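You operate a simulated robot arm through the tools that you are given. There is no shell and no other tool. Be economical: measure what you need, move in short steps, check, and stop when the job is done.

You run a simulated two-armed robot. Do the job below in one go: nothing can be reset, and whatever is moved stays where it is left.

## Task
Shut bottle 75 away in the small black box.
Fine: it stands in the free half, beside the one inside, which stays put; the cover lies flat with no gap, both catches turned over it; the other bottle stays on the table. Set down upright: what you pick out.
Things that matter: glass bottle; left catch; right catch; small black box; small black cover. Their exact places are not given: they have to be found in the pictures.

The check looks at the end state, three seconds after you hand in, the way a careful person would. Anything else that was tipped, shoved, dropped, spilled or broken makes it a failure. A push-on lid holds only when it is set on centred and level and pressed home; a screw cap is set on level and turned clockwise until tight.

## Robot
Two 7-joint arms with two-finger parallel grippers on one trunk, on a base that drives. Base frame: it is fixed to the floor where the robot stands at the start and does not move with it; the origin is under the middle of the robot, x ahead of it, y to its left, z up. Readings come in mm, degrees, newtons and seconds.
The left shoulder is at the start at [50, 165, 1105], the right one opposite. With the tool pointing down near the work surface each hand reaches from about 240 to 700 mm from the robot's upright axis, wherever it stands, measured 20 degrees to its own side. Places, roughly: glass bottle [500, -1000, 1000]; left catch [800, -900, 1000]; right catch [800, -1200, 1000]; small black box [600, -1000, 900]. Payload 3.91 kg a hand.
Tool frame (each hand has its own): the origin (TCP) lies between the finger pads and is the grasp point; the fingertips stand 30 mm ahead of it; z points along the fingers, y is the line along which they close. Largest opening 110 mm; finger width 20, thickness 10; the body of the gripper, 48 by 112 mm, starts 55 mm behind the TCP.
Orientation is that of the tool frame in the base frame, as a unit quaternion [w, x, y, z]. With the fingers straight down and closing along the base's y, the tool's x points along the base's -x, its y along +y and its z along -z.

## Interface
- The arms move only by the tool servo_tool. It takes "left_motion", "right_motion" or both (then of equal length, played together; a hand with none holds still); each is a list of rows, each an object (a shift or turn left out is 0, a gripper value left out holds the last) with "slide": the shift along the tool's x, y, z in mm, a list of three; "angular": the turn, a rotation vector about the tool's x, y, z in degrees, a list of three. In form: [{"slide": [x, y, z], "angular": [wx, wy, wz]}, ...]. A call has 1 to 20 rows; each row shifts and turns the commanded pose from where the row before left it, along the tool's axes as they then stand. "left_gripper" and "right_gripper" are, for a hand that has rows, the finger opening in mm, from 0 to 110, set as the call begins (left out, the last holds). A row lasts 0.2 s, in which the tool goes at most 50 mm and 8.6 degrees; a call with a longer step from one row to the next is refused whole, and so is a gripper value outside its range. A pose out of reach is approached as far as the arm can. The call stops where the force on the tool passes 40 N (or 10 N more than at its start, if that is more) or the arm is blocked; 0.2 s more then pass. Each finger travels about 45 mm/s and halts on what it meets, pressing with about 33 N; the grip force reading is that of the motor and also rises with nothing between the fingers. The clock runs only during rows and for 0.2 s after the last one: add rows that do not move to give the fingers time. The reply holds the time, the measured pose of the TCP, the force on the tool along the base axes, the opening and the grip force, in the units named above and with some noise, with the torque about the TCP (base axes, N m) and any sound that the robot's microphone picked up.
- Cameras (640 x 400 px; columns grow to the right, rows downward): "scene" is now at [106.9, -44.7, 1274.6]; the picture's right is [-0.50, -0.87, 0.00], its down [-0.50, 0.29, -0.82] and it looks along [0.71, -0.41, -0.58] (base axes); focal length 251 px, centre (320, 200). "left" rides on the left gripper at [72, -17, -103] in its tool frame; the picture's right is [0.23, 0.97, 0.00], its down [-0.76, 0.18, -0.62] and it looks along [-0.61, 0.14, 0.78] (tool axes); focal length 222 px, centre (320, 200). "right" rides on the right gripper at [72, 17, -103] in its tool frame; the picture's right is [-0.23, 0.97, 0.00], its down [-0.76, -0.18, -0.62] and it looks along [-0.61, -0.14, 0.78] (tool axes); focal length 222 px, centre (320, 200).
- grab_frame(camera): a new picture of that camera. No time passes.
- slide_trunk(by): slides the trunk up (or, below 0, down) by that many mm; the arms and the scene camera ride with it, the base frame stays. It gives what a move gives, with no picture.
- base_move(legs): drives the robot by 1 to 6 legs, each [ahead, left, turn to the left] in mm, mm and degrees, along the robot's own axes; the way and the turn of a leg run together, so that a leg with both is an arc; at most 1500 mm and 180 degrees a leg. The arms and the cameras ride along, it lands a little off, and it stops where it bumps. It gives what a move gives.
- aim_head(pan, tilt): turns the head with the scene camera to pan (to the left, within 80 degrees either way) and tilt (down, from -29 to 69), counted from straight ahead of the robot. It gives what a move gives.
- point_at(camera, pixels): there is no depth. For up to 12 entries [column, row, z] of the newest picture of that camera ("zoom" is the newest enlarged one), the place [x, y] in the base frame at which the ray of that pixel passes the height z, good to about 2 mm. No time passes.
- enlarge(camera, box): a new picture of the part [left, top, right, bottom] of that camera's present view, enlarged. No time passes.
- sign_off(): hands the job in; it is judged then, once.

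Go step by step. Measure first, check grasps and placings, and put right what went wrong. The budget is 80 turns and 70 pictures, counting those below and the enlarged ones. Unless the task says otherwise, let go and move clear before handing in, and close with one line.

The tools are called after "Emit:" as a command line: name --argument value ..., lists and objects as JSON in quotes. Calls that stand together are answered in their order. servo_tool: Moves the arms, as the interface text tells. Its arguments: {"type":"object","properties":{"left_motion":{"type":"array","items":{"type":"object","properties":{"slide":{"type":"array","items":{"type":"number"}},"angular":{"type":"array","items":{"type":"number"}}}}},"left_gripper":{"type":"number"},"right_motion":{"type":"array","items":{"type":"object","properties":{"slide":{"type":"array","items":{"type":"number"}},"angular":{"type":"array","items":{"type":"number"}}}}},"right_gripper":{"type":"number"}},"required":[]} The other tools are called the same way: slide_trunk (by) slides the trunk up or down; base_move (legs) drives the base; aim_head (pan, tilt) turns the head that bears the scene camera; grab_frame (camera) takes a picture; point_at (camera, pixels) gives the place at which the rays of pixels pass given heights; enlarge (camera, box) takes an enlarged picture of a part of a camera's view; sign_off () hands the job in.

At the start:

```text
time_s: 0.0
left_tcp_pos: [412.7, -50.4, 1107.4]
left_tool_rot: [0.0, 0.0, 1.0, 0.0]
left_wrist_force: [0.2, -0.5, -0.3]
left_moment: [0.0, -0.02, 0.0]
left_gripper_width: 109.8
left_grip_force: 0.0
right_tcp_pos: [230.2, -348.0, 1107.7]
right_tool_rot: [0.0, 0.0, 1.0, 0.0]
right_wrist_force: [0.3, 0.7, 0.0]
right_moment: [0.02, 0.01, 0.03]
right_gripper_width: 110.0
right_grip_force: 0.1
trunk travel left (down, up): [-325.0, 178.0]
robot x, y, heading: [-3.1, 0.8, -0.2]
head pan, tilt: [-30.0, 35.4]
```

scene: 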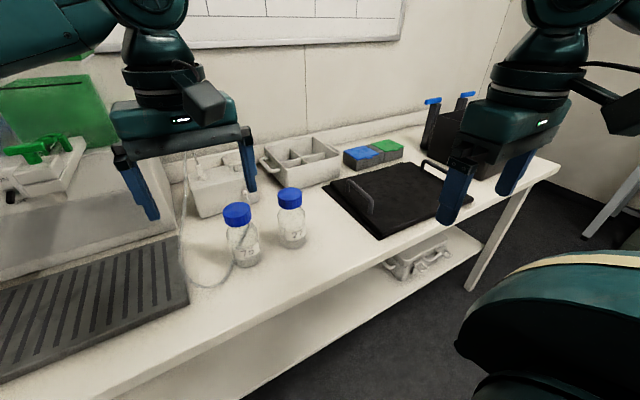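
right: 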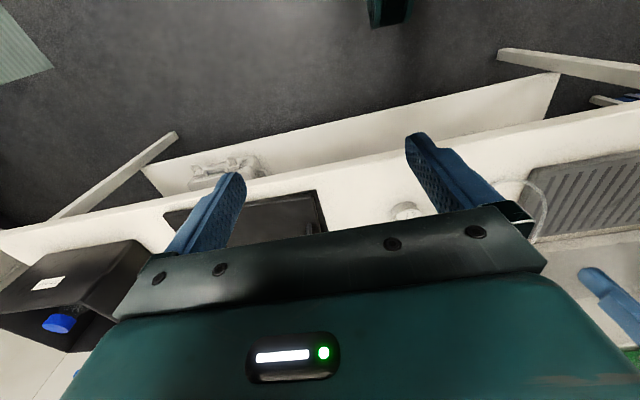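
left: 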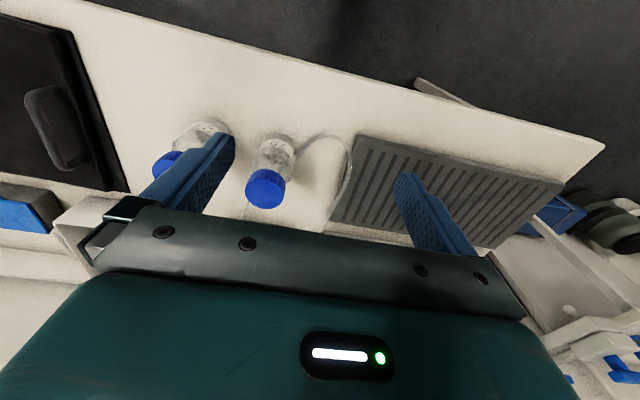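

The scene shows two blue-capped bottles (243,240) and (290,215), a black flat piece with handles (390,195), and a black box with blue catches at (450,120). I'll enlarge to read the labels and see the box.

Emit:
enlarge --camera "scene" --box '[200, 170, 330, 290]'

Emit:
enlarge --camera "scene" --box '[310, 80, 570, 250]'

```text
3.33 times, centred on (265, 230) of scene
```

zoom: 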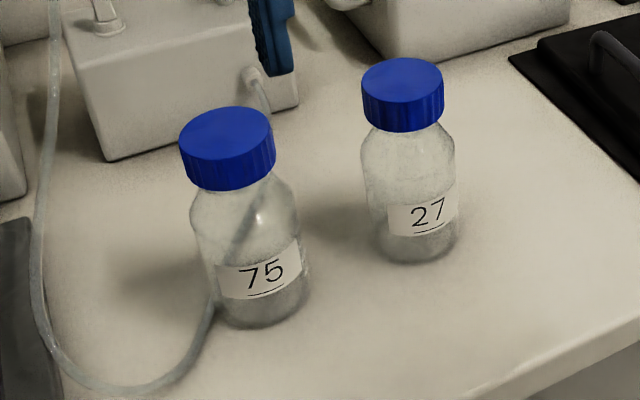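

```text
2.35 times, centred on (440, 165) of scene
```

zoom: 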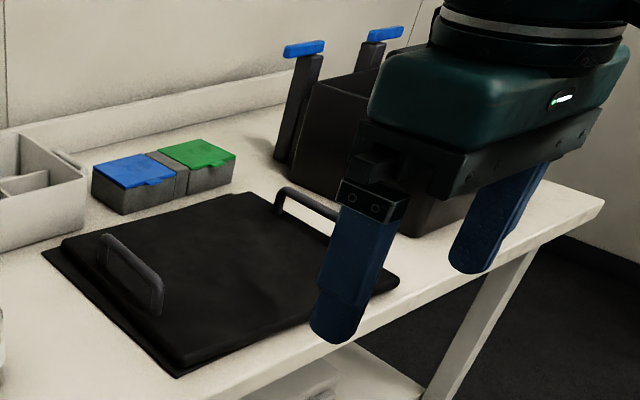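

Bottle 75 is the nearer, left one (a hose runs behind it). I measure by comparing heights in two cameras.

Emit:
point_at --camera "scene" --pixels '[[237, 211, 900], [237, 211, 1000], [248, 262, 800], [248, 262, 900], [293, 244, 800], [293, 244, 900], [378, 239, 800], [378, 239, 900], [323, 182, 800], [323, 182, 900], [559, 163, 800], [559, 163, 900]]'

Emit:
point_at --camera "left" --pixels '[[265, 190, 900], [265, 190, 1000], [277, 140, 800], [277, 140, 900], [128, 190, 800], [128, 190, 900], [605, 145, 800], [605, 145, 900]]'

Emit:
enlarge --camera "left" --box '[140, 100, 360, 240]'

Emit:
aim_head --pan -55 --tilt 30

```text
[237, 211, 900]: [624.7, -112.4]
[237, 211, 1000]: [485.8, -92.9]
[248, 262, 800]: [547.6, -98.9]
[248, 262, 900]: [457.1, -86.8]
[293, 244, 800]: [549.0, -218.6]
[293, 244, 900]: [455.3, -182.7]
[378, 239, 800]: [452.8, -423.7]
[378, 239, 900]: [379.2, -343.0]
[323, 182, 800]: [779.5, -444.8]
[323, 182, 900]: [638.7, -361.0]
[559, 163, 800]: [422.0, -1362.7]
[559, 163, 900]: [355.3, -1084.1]
```

```text
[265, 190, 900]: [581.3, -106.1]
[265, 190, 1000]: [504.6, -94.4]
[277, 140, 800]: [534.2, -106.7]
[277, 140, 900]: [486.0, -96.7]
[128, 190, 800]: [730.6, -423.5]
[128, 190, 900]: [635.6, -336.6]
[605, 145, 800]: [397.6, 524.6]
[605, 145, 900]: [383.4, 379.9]
```

```text
2.86 times, centred on (250, 170) of left
```

zoom: 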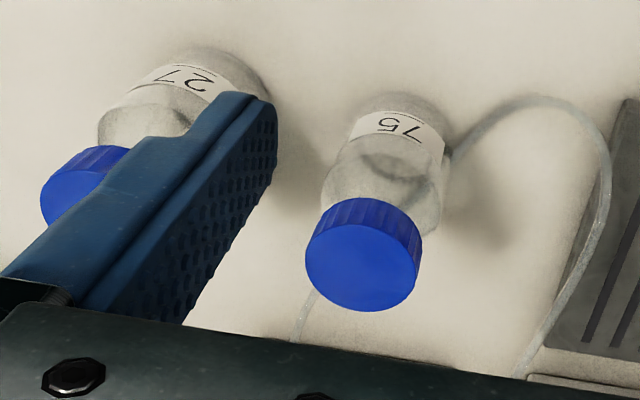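

```text
time_s: 0.9
left_tcp_pos: [413.2, -49.6, 1106.8]
left_tool_rot: [0.0, 0.0, 1.0, -0.001]
left_wrist_force: [-0.3, -0.7, 0.4]
left_moment: [0.02, 0.02, 0.01]
left_gripper_width: 109.9
left_grip_force: 0.0
right_tcp_pos: [230.7, -348.3, 1108.6]
right_tool_rot: [0.0, 0.0, 1.0, 0.0]
right_wrist_force: [-0.8, 1.0, -0.5]
right_moment: [-0.03, 0.0, 0.01]
right_gripper_width: 110.2
right_grip_force: 0.0
trunk travel left (down, up): [-325.0, 178.0]
robot x, y, heading: [-1.2, 1.2, -0.1]
head pan, tilt: [-55.0, 30.0]
```

Cap top of 75 triangulates to about (528,-98,970). Now look at the box.

Emit:
grab_frame --camera "scene"

```text
63 pictures are left
```

scene: 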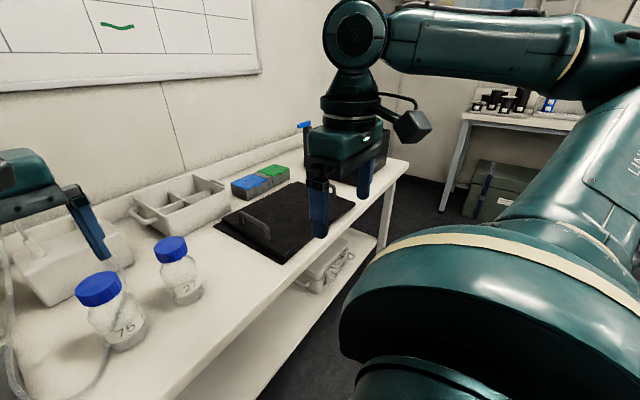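

I'll raise the trunk for clearance and drive sideways toward the box.

Emit:
slide_trunk --by 120

Emit:
base_move --legs '[[0, -400, 0]]'

Emit:
aim_head --pan -20 --tilt 38

Emit:
grab_frame --camera "scene"

Emit:
grab_frame --camera "right"

```text
time_s: 2.4
left_tcp_pos: [413.7, -50.2, 1225.6]
left_tool_rot: [0.001, 0.0, 1.0, -0.001]
left_wrist_force: [0.2, 0.4, 0.6]
left_moment: [0.01, 0.02, -0.01]
left_gripper_width: 110.2
left_grip_force: 0.0
right_tcp_pos: [230.4, -347.0, 1227.1]
right_tool_rot: [0.0, 0.0, 1.0, -0.001]
right_wrist_force: [0.1, 0.7, -0.5]
right_moment: [0.03, 0.0, 0.03]
right_gripper_width: 110.0
right_grip_force: 0.0
trunk travel left (down, up): [-445.0, 58.0]
robot x, y, heading: [-1.6, -0.5, -0.4]
head pan, tilt: [-55.0, 30.0]
```

```text
time_s: 6.4
left_tcp_pos: [413.1, -448.1, 1227.7]
left_tool_rot: [0.0, 0.0, 1.0, 0.0]
left_wrist_force: [-0.5, 0.6, 0.1]
left_moment: [-0.01, 0.01, 0.01]
left_gripper_width: 110.0
left_grip_force: 0.0
right_tcp_pos: [228.5, -744.9, 1227.5]
right_tool_rot: [0.0, 0.001, 1.0, 0.001]
right_wrist_force: [0.4, -1.2, 0.5]
right_moment: [0.0, 0.01, -0.03]
right_gripper_width: 109.8
right_grip_force: 0.1
trunk travel left (down, up): [-445.0, 58.0]
robot x, y, heading: [-1.3, -395.3, -0.2]
head pan, tilt: [-55.0, 30.0]
```

```text
time_s: 7.4
left_tcp_pos: [413.6, -448.0, 1226.6]
left_tool_rot: [0.0, 0.0, 1.0, 0.001]
left_wrist_force: [-0.2, -0.1, 0.1]
left_moment: [0.02, 0.01, 0.02]
left_gripper_width: 110.1
left_grip_force: 0.1
right_tcp_pos: [227.9, -746.2, 1227.6]
right_tool_rot: [0.0, 0.001, 1.0, 0.0]
right_wrist_force: [-0.5, 0.3, -0.3]
right_moment: [-0.03, 0.01, 0.03]
right_gripper_width: 110.0
right_grip_force: 0.0
trunk travel left (down, up): [-445.0, 58.0]
robot x, y, heading: [2.3, -395.8, -0.5]
head pan, tilt: [-20.0, 38.0]
```

```text
62 pictures are left
```

scene: 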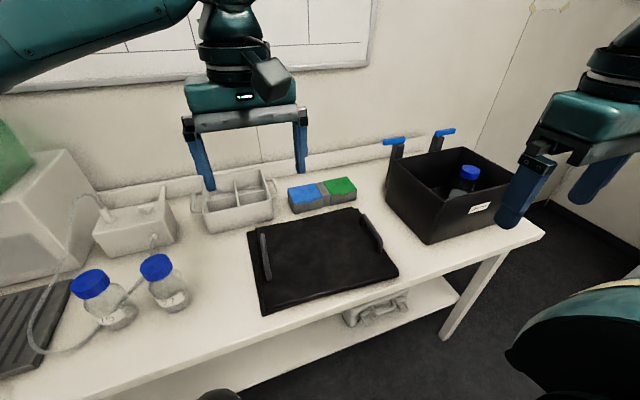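

```text
61 pictures are left
```

right: 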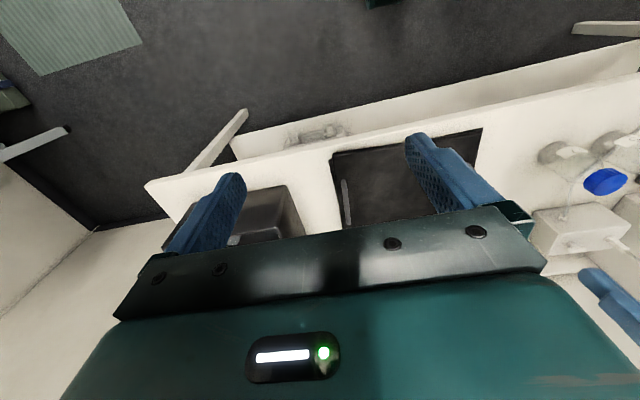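

Emit:
enlarge --camera "scene" --box '[370, 110, 550, 250]'

Emit:
enlarge --camera "scene" --box '[230, 180, 410, 320]'

Emit:
point_at --camera "scene" --pixels '[[263, 316, 850], [263, 316, 900], [399, 272, 850], [355, 208, 850], [248, 232, 850], [430, 243, 850], [430, 243, 870], [387, 203, 850], [544, 235, 850], [178, 306, 850], [120, 325, 850]]'

Emit:
point_at --camera "right" --pixels '[[482, 128, 850], [482, 128, 900], [331, 153, 850], [331, 153, 900], [145, 184, 850], [145, 184, 900]]'

```text
2.86 times, centred on (460, 180) of scene
```

zoom: 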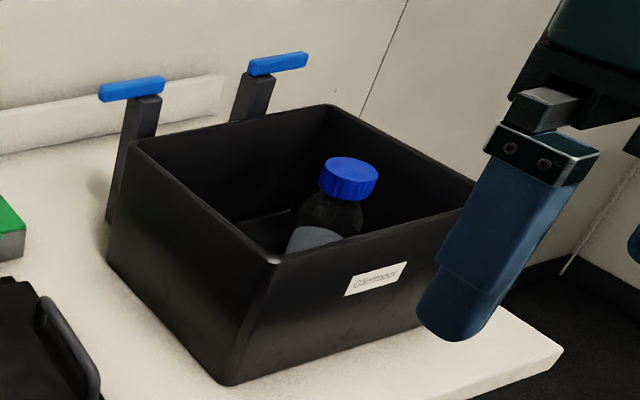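

```text
2.86 times, centred on (320, 250) of scene
```

zoom: 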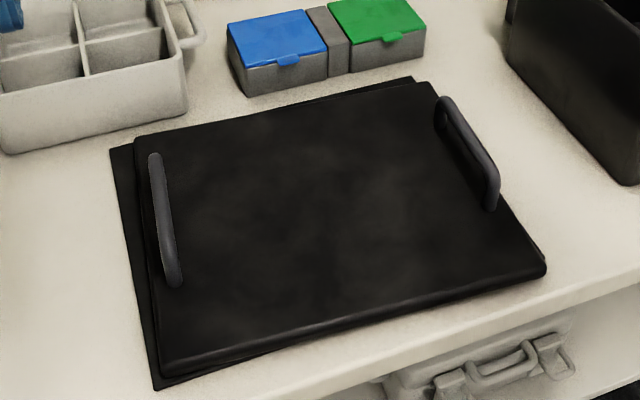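

```text
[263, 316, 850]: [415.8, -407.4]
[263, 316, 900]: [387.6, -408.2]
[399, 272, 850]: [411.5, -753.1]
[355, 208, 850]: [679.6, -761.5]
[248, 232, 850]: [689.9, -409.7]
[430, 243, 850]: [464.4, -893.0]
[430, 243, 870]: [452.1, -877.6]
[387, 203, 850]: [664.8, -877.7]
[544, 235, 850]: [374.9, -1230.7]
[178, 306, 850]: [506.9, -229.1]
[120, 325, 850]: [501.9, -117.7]
```

```text
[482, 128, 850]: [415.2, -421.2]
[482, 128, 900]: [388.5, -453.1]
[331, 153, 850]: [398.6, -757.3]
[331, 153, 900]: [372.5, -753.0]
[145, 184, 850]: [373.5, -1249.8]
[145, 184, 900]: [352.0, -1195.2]
```

Table is at about z=845; cover on its mat spans roughly y −407…−755; the box is at about y −885…−1200. I'll move the left hand to look at bottle 75 and the right hand to look into the box.

Emit:
servo_tool --left_motion '[{"slide": [0, 49, 0]}, {"slide": [0, 49, 0]}, {"slide": [0, 49, 0]}, {"slide": [0, 49, 0]}, {"slide": [0, 49, 0]}, {"slide": [0, 49, 0]}, {"slide": [0, 49, 0]}]' --right_motion '[{"slide": [-22, -30, 0]}, {"slide": [-22, -30, 0]}, {"slide": [-22, -30, 0]}, {"slide": [-22, -30, 0]}, {"slide": [-22, -30, 0]}, {"slide": [-22, -30, 0]}, {"slide": [-22, -30, 0]}]'

Emit:
grab_frame --camera "left"

Emit:
grab_frame --camera "right"

```text
time_s: 9.0
left_tcp_pos: [413.0, -103.7, 1226.2]
left_tool_rot: [0.0, 0.002, 1.0, -0.001]
left_wrist_force: [0.6, 0.5, 0.1]
left_moment: [0.0, 0.01, -0.02]
left_gripper_width: 109.9
left_grip_force: 0.0
right_tcp_pos: [383.9, -954.6, 1228.7]
right_tool_rot: [-0.001, 0.001, 1.0, 0.0]
right_wrist_force: [-0.1, 0.4, 0.1]
right_moment: [-0.02, 0.0, 0.02]
right_gripper_width: 109.9
right_grip_force: 0.0
trunk travel left (down, up): [-445.0, 58.0]
robot x, y, heading: [-0.5, -395.8, -0.2]
head pan, tilt: [-20.0, 38.0]
```

```text
58 pictures are left
```

left: 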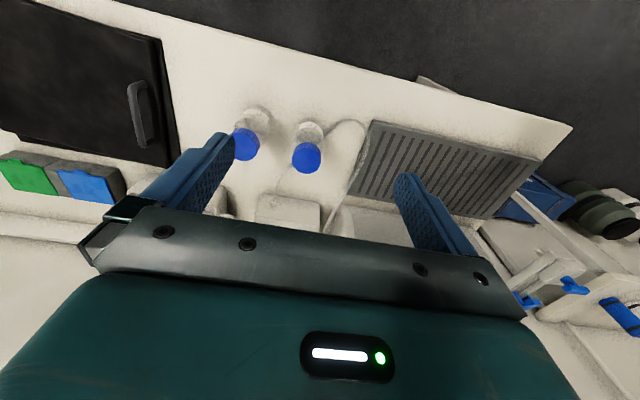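

```text
57 pictures are left
```

right: 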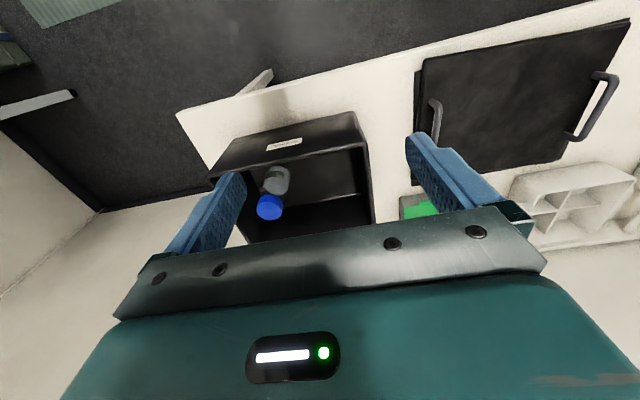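

Emit:
enlarge --camera "right" --box '[180, 90, 420, 250]'

Emit:
enlarge --camera "left" --box '[210, 80, 390, 200]'

Emit:
point_at --camera "left" --pixels '[[307, 157, 960], [307, 157, 970], [307, 157, 980], [311, 122, 850], [245, 144, 970], [138, 110, 870], [172, 30, 850]]'

Emit:
point_at --camera "right" --pixels '[[270, 206, 970], [270, 206, 950], [356, 113, 1000], [232, 140, 1000], [356, 113, 960], [232, 140, 960], [369, 158, 850], [602, 75, 890], [432, 100, 890], [423, 58, 850]]'

```text
2.50 times, centred on (300, 170) of right
```

zoom: 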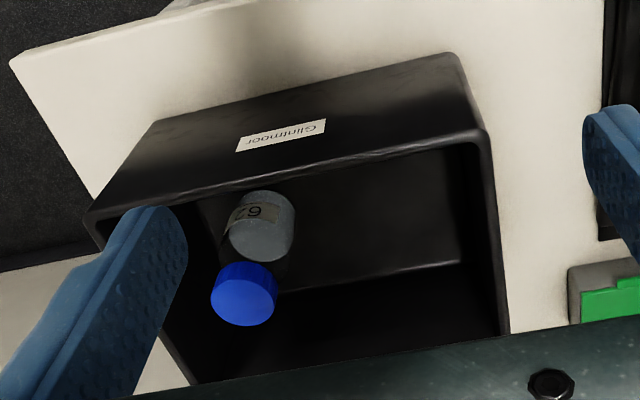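

```text
3.33 times, centred on (300, 140) of left
```

zoom: 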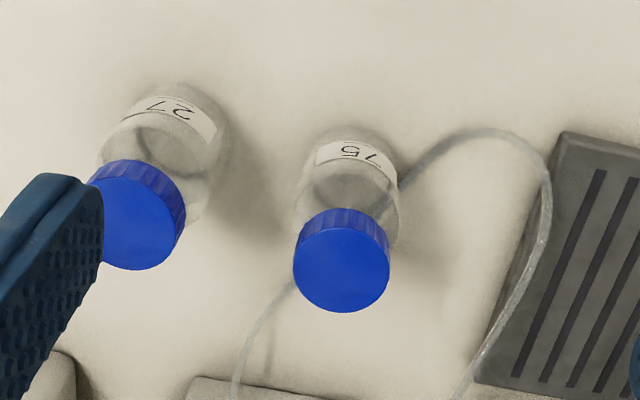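

```text
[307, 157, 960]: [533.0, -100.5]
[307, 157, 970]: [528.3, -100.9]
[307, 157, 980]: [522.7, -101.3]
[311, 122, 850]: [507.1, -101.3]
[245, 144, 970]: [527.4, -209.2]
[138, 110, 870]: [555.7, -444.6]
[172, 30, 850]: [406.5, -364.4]
```

```text
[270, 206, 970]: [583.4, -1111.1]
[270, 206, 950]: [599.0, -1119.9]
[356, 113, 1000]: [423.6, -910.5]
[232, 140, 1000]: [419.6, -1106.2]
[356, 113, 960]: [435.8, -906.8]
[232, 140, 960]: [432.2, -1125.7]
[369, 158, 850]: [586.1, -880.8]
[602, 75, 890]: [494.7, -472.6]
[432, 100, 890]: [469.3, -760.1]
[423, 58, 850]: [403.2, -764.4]
```

Bottle 75 is at about (528,−101); inside the box, bottle 63-ish stands in the −y half, so the +y half is free. Triangulate the box rim from both views.

Emit:
point_at --camera "scene" --pixels '[[466, 201, 950], [466, 201, 1000], [418, 160, 950], [418, 160, 1000], [485, 147, 950], [485, 147, 1000], [536, 175, 950], [536, 175, 1000], [394, 141, 1000], [394, 141, 1050], [445, 132, 1000], [445, 132, 1050]]'

Emit:
point_at --camera "right" --pixels '[[363, 139, 950], [363, 139, 1000], [214, 171, 950], [214, 171, 1000], [371, 214, 950], [371, 214, 1000]]'

Emit:
enlarge --camera "scene" --box '[380, 120, 480, 180]'

Emit:
enlarge --camera "scene" --box '[40, 230, 220, 360]'

```text
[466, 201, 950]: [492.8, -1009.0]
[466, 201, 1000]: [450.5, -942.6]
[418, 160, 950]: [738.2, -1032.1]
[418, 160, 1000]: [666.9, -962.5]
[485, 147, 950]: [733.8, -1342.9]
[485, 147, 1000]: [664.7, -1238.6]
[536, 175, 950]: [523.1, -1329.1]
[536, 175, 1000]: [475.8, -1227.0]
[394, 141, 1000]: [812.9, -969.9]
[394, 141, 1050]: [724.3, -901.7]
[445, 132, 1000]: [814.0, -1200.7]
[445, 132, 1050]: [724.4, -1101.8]
```

```text
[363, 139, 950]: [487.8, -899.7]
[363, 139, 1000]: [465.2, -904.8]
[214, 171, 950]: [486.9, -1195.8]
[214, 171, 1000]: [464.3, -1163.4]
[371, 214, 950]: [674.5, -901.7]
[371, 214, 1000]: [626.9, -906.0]
```

```text
6.40 times, centred on (430, 150) of scene
```

zoom: 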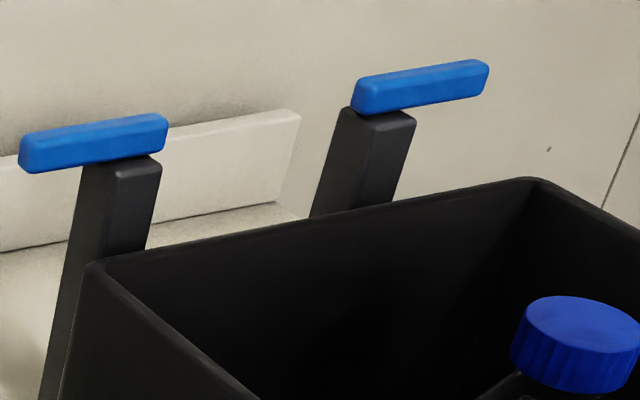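

```text
3.08 times, centred on (130, 295) of scene
```

zoom: 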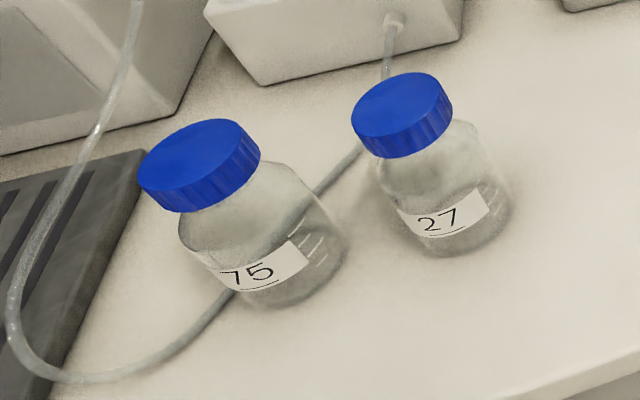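

I mis-scaled zoom pixels; recomputing the rim and catches.

Emit:
point_at --camera "scene" --pixels '[[444, 201, 950], [444, 201, 1000], [395, 161, 950], [395, 161, 1000], [463, 147, 950], [463, 147, 1000], [514, 175, 950], [514, 175, 1000], [383, 142, 1040], [406, 139, 1040], [435, 133, 1040], [457, 130, 1040]]'

Emit:
point_at --camera "right" --pixels '[[368, 142, 950], [368, 142, 1000], [207, 176, 950], [207, 176, 1000], [375, 224, 950], [375, 224, 1000], [355, 111, 850], [270, 208, 970]]'

```text
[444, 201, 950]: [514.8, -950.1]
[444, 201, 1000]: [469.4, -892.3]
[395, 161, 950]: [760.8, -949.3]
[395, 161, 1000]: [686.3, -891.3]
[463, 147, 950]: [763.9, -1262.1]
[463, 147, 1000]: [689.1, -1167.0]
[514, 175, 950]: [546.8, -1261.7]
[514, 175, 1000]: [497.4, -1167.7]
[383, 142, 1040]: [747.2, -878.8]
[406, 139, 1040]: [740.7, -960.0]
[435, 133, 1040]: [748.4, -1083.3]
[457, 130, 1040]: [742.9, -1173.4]
```

```text
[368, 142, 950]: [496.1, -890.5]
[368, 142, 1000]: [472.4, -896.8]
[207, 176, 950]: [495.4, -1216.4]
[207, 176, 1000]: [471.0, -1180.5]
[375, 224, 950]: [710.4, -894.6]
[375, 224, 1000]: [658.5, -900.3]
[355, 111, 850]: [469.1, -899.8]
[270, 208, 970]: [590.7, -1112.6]
```

Rim is at z≈1000, box x 470–~685, y −895…−1172; target for 75 is about (580,−965). Now bring the left hand above bottle 75 and check.

Emit:
servo_tool --left_motion '[{"slide": [-39, 0, 35]}, {"slide": [-39, 0, 35]}, {"slide": [-40, 1, 35]}, {"slide": [0, 1, 35]}, {"slide": [0, 0, 25]}, {"slide": [0, 0, 0]}]' --left_gripper 88

Emit:
grab_frame --camera "left"

Emit:
grab_frame --camera "scene"

```text
refused: row 1 steps farther than a row can; nothing moved
```

```text
52 pictures are left
```

left: 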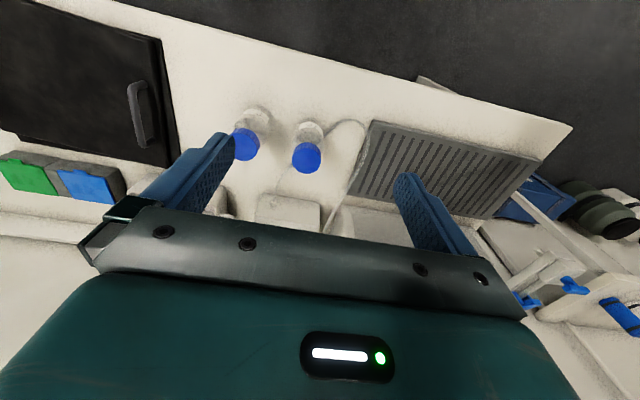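

```text
51 pictures are left
```

scene: 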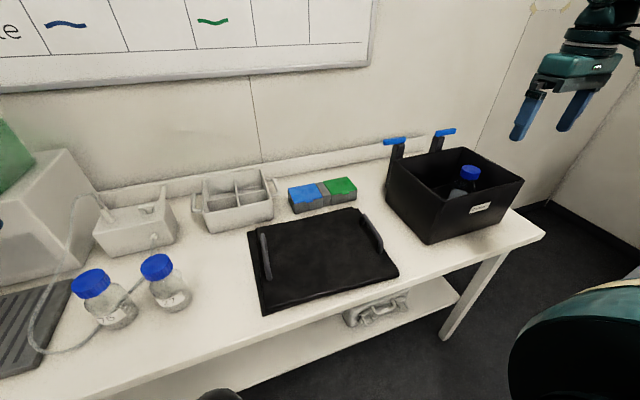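

Row was too long (>50 mm); resend with shorter steps.

Emit:
servo_tool --left_motion '[{"slide": [-30, 0, 35]}, {"slide": [-30, 0, 35]}, {"slide": [-30, 1, 35]}, {"slide": [-28, 1, 35]}, {"slide": [0, 0, 30]}, {"slide": [0, 0, 0]}]' --left_gripper 88

Emit:
grab_frame --camera "left"

```text
time_s: 10.4
left_tcp_pos: [531.3, -102.6, 1057.0]
left_tool_rot: [0.0, 0.001, 1.0, 0.0]
left_wrist_force: [0.2, 0.2, 0.0]
left_moment: [0.03, 0.0, -0.01]
left_gripper_width: 88.1
left_grip_force: 0.2
right_tcp_pos: [382.5, -955.1, 1226.8]
right_tool_rot: [0.0, 0.0, 1.0, 0.0]
right_wrist_force: [-0.9, 0.4, 0.7]
right_moment: [0.02, -0.01, 0.01]
right_gripper_width: 110.0
right_grip_force: 0.2
trunk travel left (down, up): [-445.0, 58.0]
robot x, y, heading: [-0.4, -398.0, -0.2]
head pan, tilt: [-20.0, 38.0]
```

```text
50 pictures are left
```

left: 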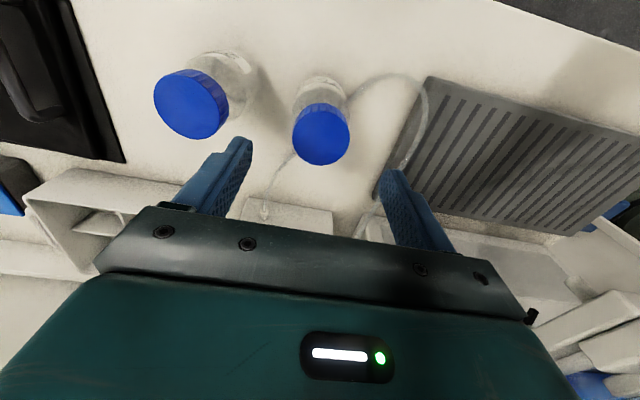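

Emit:
point_at --camera "left" --pixels '[[321, 137, 960], [321, 137, 970], [293, 137, 968], [350, 137, 968], [318, 80, 850], [191, 106, 968]]'

```text
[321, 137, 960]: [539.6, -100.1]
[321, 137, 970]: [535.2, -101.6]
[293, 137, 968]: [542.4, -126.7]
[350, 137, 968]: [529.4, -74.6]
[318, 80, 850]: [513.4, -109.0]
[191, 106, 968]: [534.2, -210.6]
```

Cap centre is (536,−101), Ø≈53. Descend to TCP z≈966 so the tips stay at the cap's skirt, then close.

Emit:
servo_tool --left_motion '[{"slide": [-5, 1, 35]}, {"slide": [0, 0, 30]}, {"slide": [0, 0, 26]}, {"slide": [0, 0, 0]}]'

Emit:
servo_tool --left_motion '[{}, {}, {}, {}, {}]' --left_gripper 40

Emit:
grab_frame --camera "left"

```text
time_s: 11.4
left_tcp_pos: [536.2, -103.0, 968.0]
left_tool_rot: [0.0, 0.001, 1.0, 0.0]
left_wrist_force: [0.4, -0.5, -0.1]
left_moment: [0.02, 0.03, 0.02]
left_gripper_width: 88.3
left_grip_force: 0.0
right_tcp_pos: [381.7, -957.1, 1227.9]
right_tool_rot: [0.0, 0.001, 1.0, 0.0]
right_wrist_force: [-0.7, 0.0, -0.3]
right_moment: [0.02, -0.01, 0.04]
right_gripper_width: 109.9
right_grip_force: 0.0
trunk travel left (down, up): [-445.0, 58.0]
robot x, y, heading: [-1.0, -397.0, -0.1]
head pan, tilt: [-20.0, 38.0]
```

```text
time_s: 12.6
left_tcp_pos: [536.6, -102.3, 965.7]
left_tool_rot: [0.0, 0.001, 1.0, 0.0]
left_wrist_force: [0.2, 1.6, -0.2]
left_moment: [0.14, -0.02, 0.01]
left_gripper_width: 52.8
left_grip_force: 33.2
right_tcp_pos: [381.8, -955.4, 1228.0]
right_tool_rot: [-0.001, 0.001, 1.0, 0.001]
right_wrist_force: [-0.3, -0.8, -0.1]
right_moment: [0.02, 0.0, 0.04]
right_gripper_width: 110.1
right_grip_force: 0.1
trunk travel left (down, up): [-445.0, 58.0]
robot x, y, heading: [1.3, -399.4, -0.3]
head pan, tilt: [-20.0, 38.0]
```

```text
49 pictures are left
```

left: 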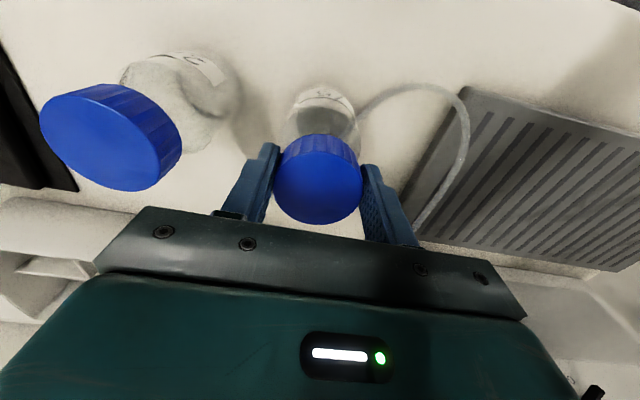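

Cap is held at 52.8 mm. Lift straight up gently and check.

Emit:
servo_tool --left_motion '[{"slide": [0, 0, -10]}, {"slide": [0, 0, -20]}, {"slide": [0, 0, -30]}, {"slide": [0, 0, -30]}, {"slide": [0, 0, -40]}, {"slide": [0, 0, -40]}, {"slide": [0, 0, -40]}, {}]'

Emit:
grab_frame --camera "left"

Emit:
grab_frame --camera "scene"

```text
time_s: 14.4
left_tcp_pos: [536.8, -103.9, 1176.0]
left_tool_rot: [-0.001, 0.0, 1.0, 0.001]
left_wrist_force: [0.2, 0.3, -2.0]
left_moment: [0.0, 0.02, 0.0]
left_gripper_width: 52.7
left_grip_force: 32.4
right_tcp_pos: [383.1, -955.4, 1227.9]
right_tool_rot: [0.0, 0.001, 1.0, 0.0]
right_wrist_force: [0.6, 0.1, 0.6]
right_moment: [-0.01, 0.0, -0.02]
right_gripper_width: 110.3
right_grip_force: 0.0
trunk travel left (down, up): [-445.0, 58.0]
robot x, y, heading: [-2.6, -399.3, -0.1]
head pan, tilt: [-20.0, 38.0]
```

```text
48 pictures are left
```

left: 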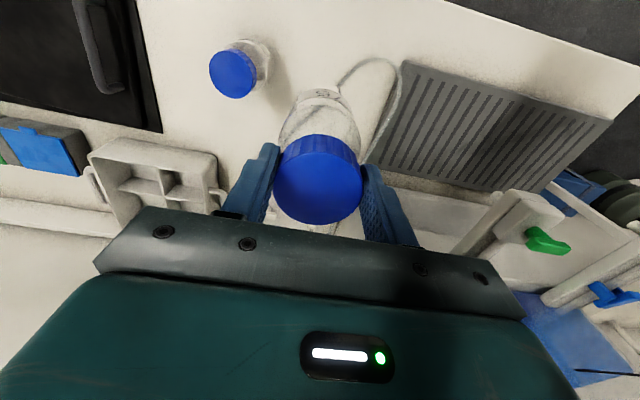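

```text
47 pictures are left
```

scene: 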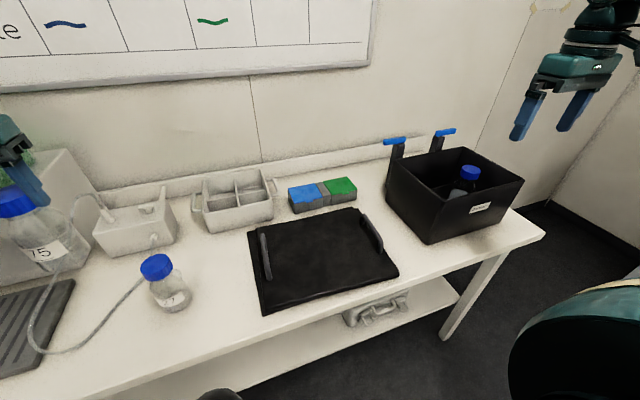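

Lifted cleanly; the hose stayed down. Tuck the right hand in, then drive 550 mm to the right.

Emit:
servo_tool --right_motion '[{"slide": [25, 35, 0]}, {"slide": [25, 35, 0]}, {"slide": [25, 35, 0]}, {"slide": [25, 35, 0]}, {"slide": [25, 35, 0]}, {"slide": [25, 35, 0]}]'

Emit:
base_move --legs '[[0, -550, 0]]'

Emit:
grab_frame --camera "scene"

```text
time_s: 15.8
left_tcp_pos: [536.0, -101.9, 1175.4]
left_tool_rot: [0.0, 0.001, 1.0, 0.0]
left_wrist_force: [-0.5, -0.5, -2.7]
left_moment: [0.01, -0.03, 0.01]
left_gripper_width: 52.8
left_grip_force: 33.7
right_tcp_pos: [231.1, -743.0, 1227.0]
right_tool_rot: [0.0, 0.001, 1.0, 0.0]
right_wrist_force: [0.0, -0.2, -0.1]
right_moment: [-0.03, -0.01, -0.01]
right_gripper_width: 110.3
right_grip_force: 0.1
trunk travel left (down, up): [-445.0, 58.0]
robot x, y, heading: [-1.8, -396.2, -0.2]
head pan, tilt: [-20.0, 38.0]
```

```text
time_s: 21.3
left_tcp_pos: [533.2, -655.9, 1176.2]
left_tool_rot: [-0.001, -0.008, 1.0, 0.0]
left_wrist_force: [0.5, -1.2, -2.4]
left_moment: [0.0, 0.01, -0.02]
left_gripper_width: 52.7
left_grip_force: 32.9
right_tcp_pos: [243.2, -1304.4, 1227.5]
right_tool_rot: [-0.001, -0.008, 1.0, 0.0]
right_wrist_force: [-0.2, -0.5, 0.0]
right_moment: [-0.01, -0.01, -0.01]
right_gripper_width: 109.9
right_grip_force: 0.0
trunk travel left (down, up): [-445.0, 58.0]
robot x, y, heading: [2.3, -961.8, 0.9]
head pan, tilt: [-20.0, 38.0]
```

```text
46 pictures are left
```

scene: 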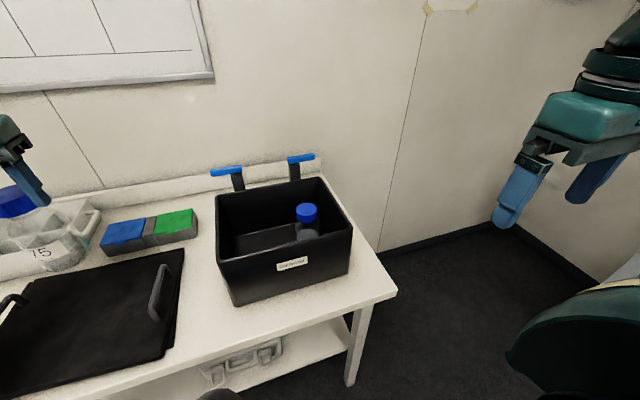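

Emit:
aim_head --pan -10 --tilt 45

Emit:
enlarge --camera "scene" --box '[200, 100, 392, 220]'

```text
time_s: 22.0
left_tcp_pos: [533.6, -657.1, 1174.8]
left_tool_rot: [-0.002, -0.009, 1.0, 0.0]
left_wrist_force: [0.0, -0.4, -2.3]
left_moment: [0.0, -0.01, 0.01]
left_gripper_width: 52.5
left_grip_force: 33.3
right_tcp_pos: [243.0, -1303.1, 1227.3]
right_tool_rot: [0.0, -0.008, 1.0, 0.0]
right_wrist_force: [0.4, 0.7, -0.6]
right_moment: [0.0, 0.01, -0.01]
right_gripper_width: 110.0
right_grip_force: 0.0
trunk travel left (down, up): [-445.0, 58.0]
robot x, y, heading: [1.8, -961.7, 1.0]
head pan, tilt: [-10.0, 45.0]
```

```text
3.33 times, centred on (296, 160) of scene
```

zoom: 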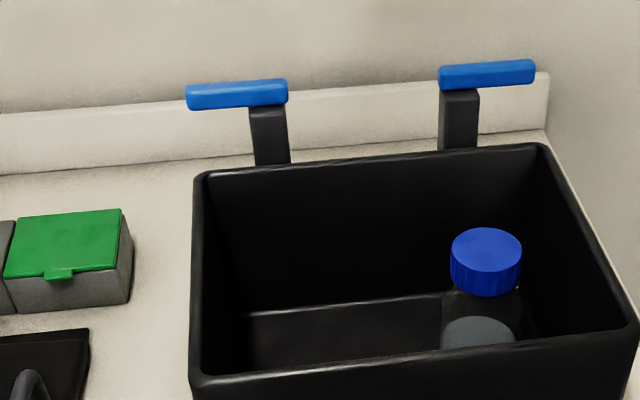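

Emit:
point_at --camera "zoom" --pixels '[[195, 173, 1000], [545, 143, 1000], [192, 383, 1000], [639, 322, 1000], [210, 372, 1000], [205, 182, 1000], [487, 245, 972], [268, 107, 1020], [459, 91, 1020], [187, 100, 1030], [535, 75, 1030], [245, 312, 855]]'

```text
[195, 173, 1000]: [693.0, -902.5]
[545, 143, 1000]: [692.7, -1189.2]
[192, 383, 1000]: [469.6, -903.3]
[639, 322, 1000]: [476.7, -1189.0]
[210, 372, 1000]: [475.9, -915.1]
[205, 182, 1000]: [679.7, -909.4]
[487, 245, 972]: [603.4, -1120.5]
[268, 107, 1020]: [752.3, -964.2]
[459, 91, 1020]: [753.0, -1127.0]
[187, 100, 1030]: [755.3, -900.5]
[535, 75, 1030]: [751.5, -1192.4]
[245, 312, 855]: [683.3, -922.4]
```

Box outer spans x 471–693, y −903…−1189; free-half centre ≈ (583,−978). Move the bottle over it.

Emit:
servo_tool --left_motion '[{"slide": [-6, -40, 0]}, {"slide": [-6, -40, 0]}, {"slide": [-6, -40, 0]}, {"slide": [-6, -40, 0]}, {"slide": [-5, -40, 0]}, {"slide": [-5, -40, 0]}, {"slide": [-5, -40, 0]}, {"slide": [-5, -41, 0]}, {}]'

Emit:
grab_frame --camera "left"

Emit:
grab_frame --camera "scene"

```text
time_s: 24.0
left_tcp_pos: [584.1, -974.7, 1176.0]
left_tool_rot: [-0.001, -0.01, 1.0, 0.0]
left_wrist_force: [0.4, 0.4, -2.2]
left_moment: [0.0, 0.05, 0.0]
left_gripper_width: 52.6
left_grip_force: 33.1
right_tcp_pos: [243.0, -1302.1, 1226.6]
right_tool_rot: [0.0, -0.009, 1.0, 0.001]
right_wrist_force: [0.4, 0.3, 0.0]
right_moment: [0.0, -0.01, 0.0]
right_gripper_width: 110.0
right_grip_force: 0.1
trunk travel left (down, up): [-445.0, 58.0]
robot x, y, heading: [2.8, -962.2, 0.9]
head pan, tilt: [-10.0, 45.0]
```

```text
44 pictures are left
```

left: 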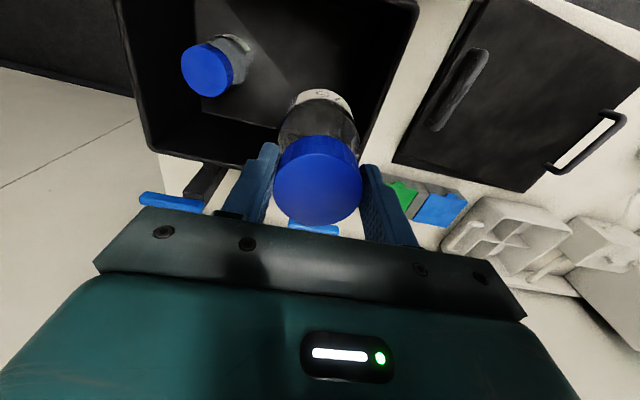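

```text
43 pictures are left
```

scene: 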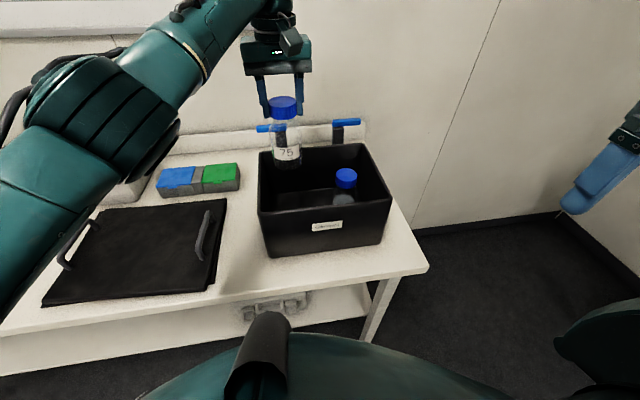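

Emit:
point_at --camera "left" --pixels '[[415, 12, 1000], [153, 148, 1000], [122, 20, 1000], [206, 70, 972], [400, 60, 1000], [180, 200, 1020], [315, 228, 1020], [205, 185, 1010]]'

Emit:
enlarge --camera "left" --box '[110, 120, 370, 250]'

```text
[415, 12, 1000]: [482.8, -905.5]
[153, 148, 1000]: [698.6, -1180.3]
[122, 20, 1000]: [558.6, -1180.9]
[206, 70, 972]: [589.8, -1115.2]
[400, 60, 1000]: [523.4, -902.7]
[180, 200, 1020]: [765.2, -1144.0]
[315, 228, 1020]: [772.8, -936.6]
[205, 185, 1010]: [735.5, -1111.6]
```

```text
2.46 times, centred on (240, 185) of left
```

zoom: 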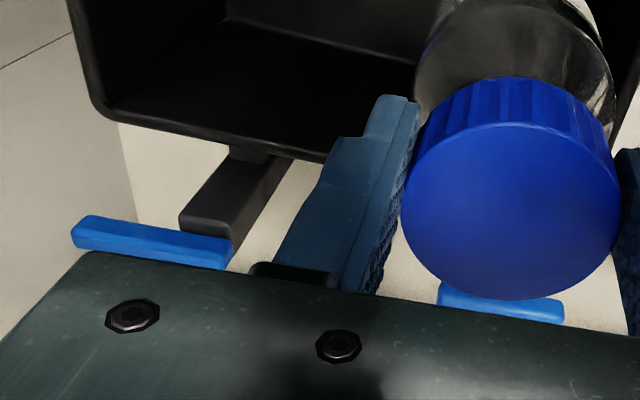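

Emit:
servo_tool --left_motion '[{"slide": [0, -2, 40]}, {"slide": [0, 0, 40]}, {"slide": [0, 0, 40]}, {"slide": [0, 0, 35]}, {"slide": [0, 0, 20]}, {"slide": [0, 0, 12]}, {"slide": [0, 0, 8]}, {}]'

Emit:
grab_frame --camera "scene"

```text
time_s: 25.8
left_tcp_pos: [584.0, -980.1, 980.0]
left_tool_rot: [0.0, -0.009, 1.0, 0.0]
left_wrist_force: [-0.3, 0.0, -2.3]
left_moment: [0.0, 0.02, 0.04]
left_gripper_width: 52.4
left_grip_force: 33.1
right_tcp_pos: [242.8, -1304.1, 1226.0]
right_tool_rot: [0.0, -0.008, 1.0, 0.001]
right_wrist_force: [0.9, -0.1, -0.3]
right_moment: [-0.02, -0.03, 0.05]
right_gripper_width: 110.0
right_grip_force: 0.1
trunk travel left (down, up): [-445.0, 58.0]
robot x, y, heading: [5.2, -961.0, 1.1]
head pan, tilt: [-10.0, 45.0]
```

```text
41 pictures are left
```

scene: 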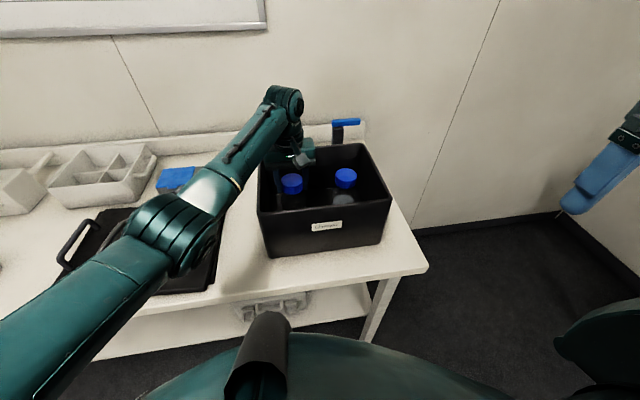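

Emit:
servo_tool --left_motion '[{"slide": [0, 0, 2]}, {"slide": [0, 0, 2]}, {}]'

Emit:
servo_tool --left_motion '[{"slide": [0, 0, 2]}, {"slide": [0, 0, 1]}, {}]'

```text
time_s: 26.6
left_tcp_pos: [583.3, -977.9, 978.1]
left_tool_rot: [0.0, -0.009, 1.0, 0.0]
left_wrist_force: [0.0, 0.0, 1.5]
left_moment: [0.08, -0.03, 0.0]
left_gripper_width: 52.7
left_grip_force: 32.9
right_tcp_pos: [243.2, -1303.6, 1226.7]
right_tool_rot: [0.001, -0.007, 1.0, 0.0]
right_wrist_force: [0.9, 1.3, -0.1]
right_moment: [-0.01, -0.02, 0.0]
right_gripper_width: 109.9
right_grip_force: 0.0
trunk travel left (down, up): [-445.0, 58.0]
robot x, y, heading: [2.7, -963.3, 1.1]
head pan, tilt: [-10.0, 45.0]
```

```text
time_s: 27.4
left_tcp_pos: [584.0, -978.6, 977.9]
left_tool_rot: [0.003, -0.008, 1.0, -0.001]
left_wrist_force: [0.9, 2.6, 22.4]
left_moment: [0.38, 0.15, 0.02]
left_gripper_width: 52.7
left_grip_force: 32.9
right_tcp_pos: [240.6, -1304.4, 1227.7]
right_tool_rot: [0.001, -0.008, 1.0, 0.001]
right_wrist_force: [-0.3, 0.7, -1.5]
right_moment: [0.0, -0.01, 0.0]
right_gripper_width: 109.7
right_grip_force: 0.0
trunk travel left (down, up): [-445.0, 58.0]
robot x, y, heading: [3.7, -960.2, 0.8]
head pan, tilt: [-10.0, 45.0]
```

The bottle is standing on the box floor (22 N). Ease 3 mm, open, and retreat upward.

Emit:
servo_tool --left_motion '[{"slide": [0, 0, -3]}, {}]'

Emit:
servo_tool --left_motion '[{}, {}, {}, {"slide": [0, 0, -15]}, {"slide": [0, 0, -30]}, {"slide": [0, 0, -40]}, {"slide": [0, 0, -40]}, {"slide": [0, 0, -40]}, {"slide": [0, 0, -30]}]' --left_gripper 76

Emit:
grab_frame --camera "left"

Emit:
grab_frame --camera "scene"

```text
time_s: 28.0
left_tcp_pos: [584.3, -979.5, 977.1]
left_tool_rot: [0.0, -0.009, 1.0, 0.0]
left_wrist_force: [4.6, 2.6, 13.4]
left_moment: [0.03, -0.43, -0.01]
left_gripper_width: 52.8
left_grip_force: 32.7
right_tcp_pos: [241.2, -1303.7, 1227.4]
right_tool_rot: [0.001, -0.009, 1.0, 0.0]
right_wrist_force: [0.7, 0.2, 0.0]
right_moment: [-0.02, -0.02, 0.0]
right_gripper_width: 110.1
right_grip_force: 0.0
trunk travel left (down, up): [-445.0, 58.0]
robot x, y, heading: [7.3, -961.9, 0.9]
head pan, tilt: [-10.0, 45.0]
```

```text
time_s: 30.0
left_tcp_pos: [583.0, -978.2, 1171.7]
left_tool_rot: [0.0, -0.009, 1.0, 0.0]
left_wrist_force: [0.6, -0.8, 0.3]
left_moment: [0.0, -0.01, -0.02]
left_gripper_width: 75.9
left_grip_force: 0.1
right_tcp_pos: [243.1, -1303.7, 1226.9]
right_tool_rot: [0.001, -0.008, 1.0, 0.0]
right_wrist_force: [0.1, -0.1, -0.3]
right_moment: [0.01, 0.0, 0.01]
right_gripper_width: 109.9
right_grip_force: 0.0
trunk travel left (down, up): [-445.0, 58.0]
robot x, y, heading: [3.0, -961.7, 0.9]
head pan, tilt: [-10.0, 45.0]
```

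```text
40 pictures are left
```

left: 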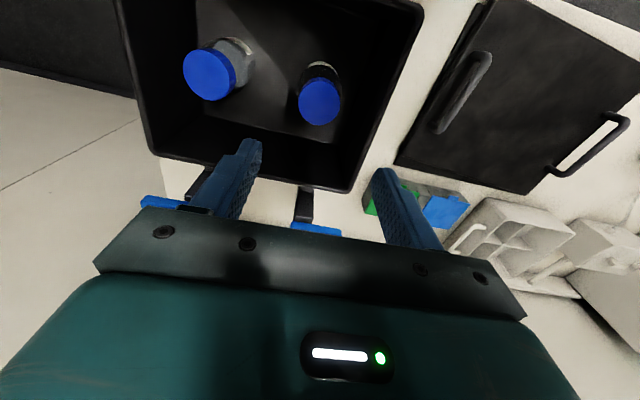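

```text
39 pictures are left
```

scene: 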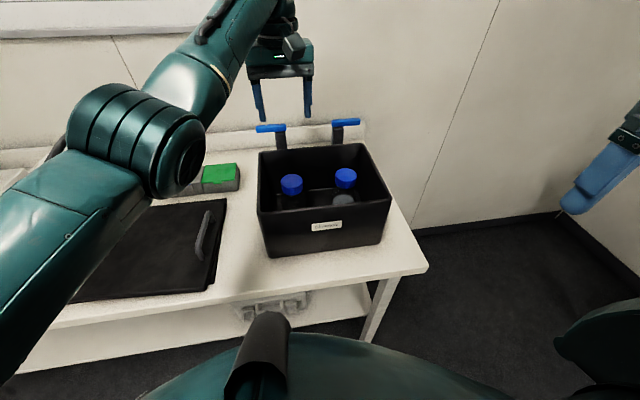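

75 stands upright beside the other. Triangulate the catches from the two views.

Emit:
enlarge --camera "left" --box '[250, 170, 378, 250]'

Emit:
enlarge --camera "scene" --box '[245, 105, 373, 185]'

```text
5.00 times, centred on (314, 210) of left
```

zoom: 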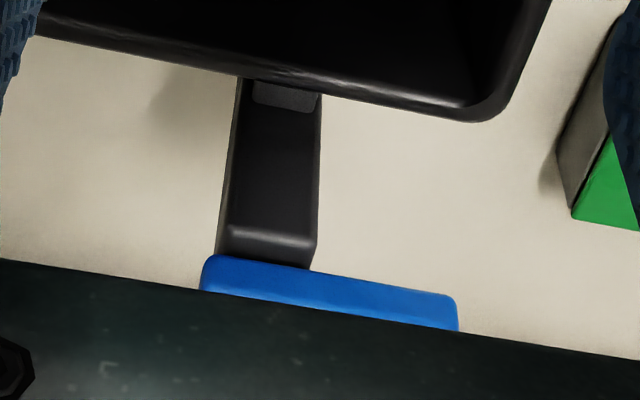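

```text
5.00 times, centred on (309, 145) of scene
```

zoom: 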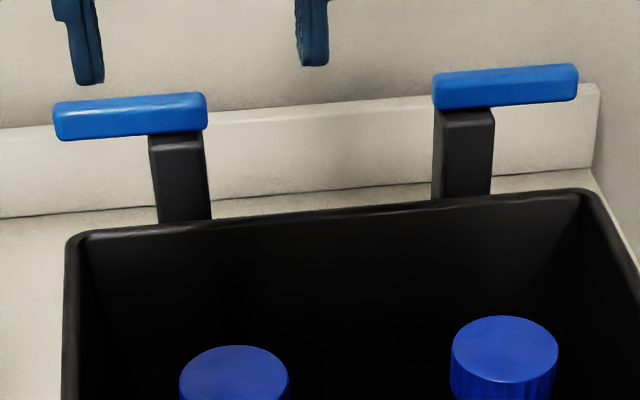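

Emit:
point_at --camera "scene" --pixels '[[275.4, 135, 1000], [275.4, 135, 1050], [286.6, 134.6, 1000], [286.6, 134.6, 1050], [256.6, 133, 1000], [256.6, 133, 1050], [345.8, 127.4, 1000], [345.8, 127.4, 1050], [360.5, 125, 1050], [257, 126, 1050]]'

Emit:
point_at --camera "left" --pixels '[[294.4, 216, 1000], [294.4, 216, 1050], [313.2, 219, 1000], [313.2, 219, 1050], [341, 230, 1000], [341, 230, 1050], [291.5, 222, 1000], [291.5, 222, 1050]]'

```text
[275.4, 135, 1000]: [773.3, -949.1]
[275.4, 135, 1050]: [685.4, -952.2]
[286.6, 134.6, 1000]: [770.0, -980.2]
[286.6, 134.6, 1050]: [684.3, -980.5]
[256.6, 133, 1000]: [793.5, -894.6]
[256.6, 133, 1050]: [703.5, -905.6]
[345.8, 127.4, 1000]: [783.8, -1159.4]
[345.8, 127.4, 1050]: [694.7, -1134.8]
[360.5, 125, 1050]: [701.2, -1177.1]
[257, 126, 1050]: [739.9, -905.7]
```

```text
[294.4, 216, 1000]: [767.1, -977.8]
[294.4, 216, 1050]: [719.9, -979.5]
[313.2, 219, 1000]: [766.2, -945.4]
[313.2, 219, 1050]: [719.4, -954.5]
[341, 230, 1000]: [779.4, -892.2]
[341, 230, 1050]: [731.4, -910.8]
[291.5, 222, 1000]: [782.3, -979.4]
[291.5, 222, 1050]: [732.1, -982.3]
```

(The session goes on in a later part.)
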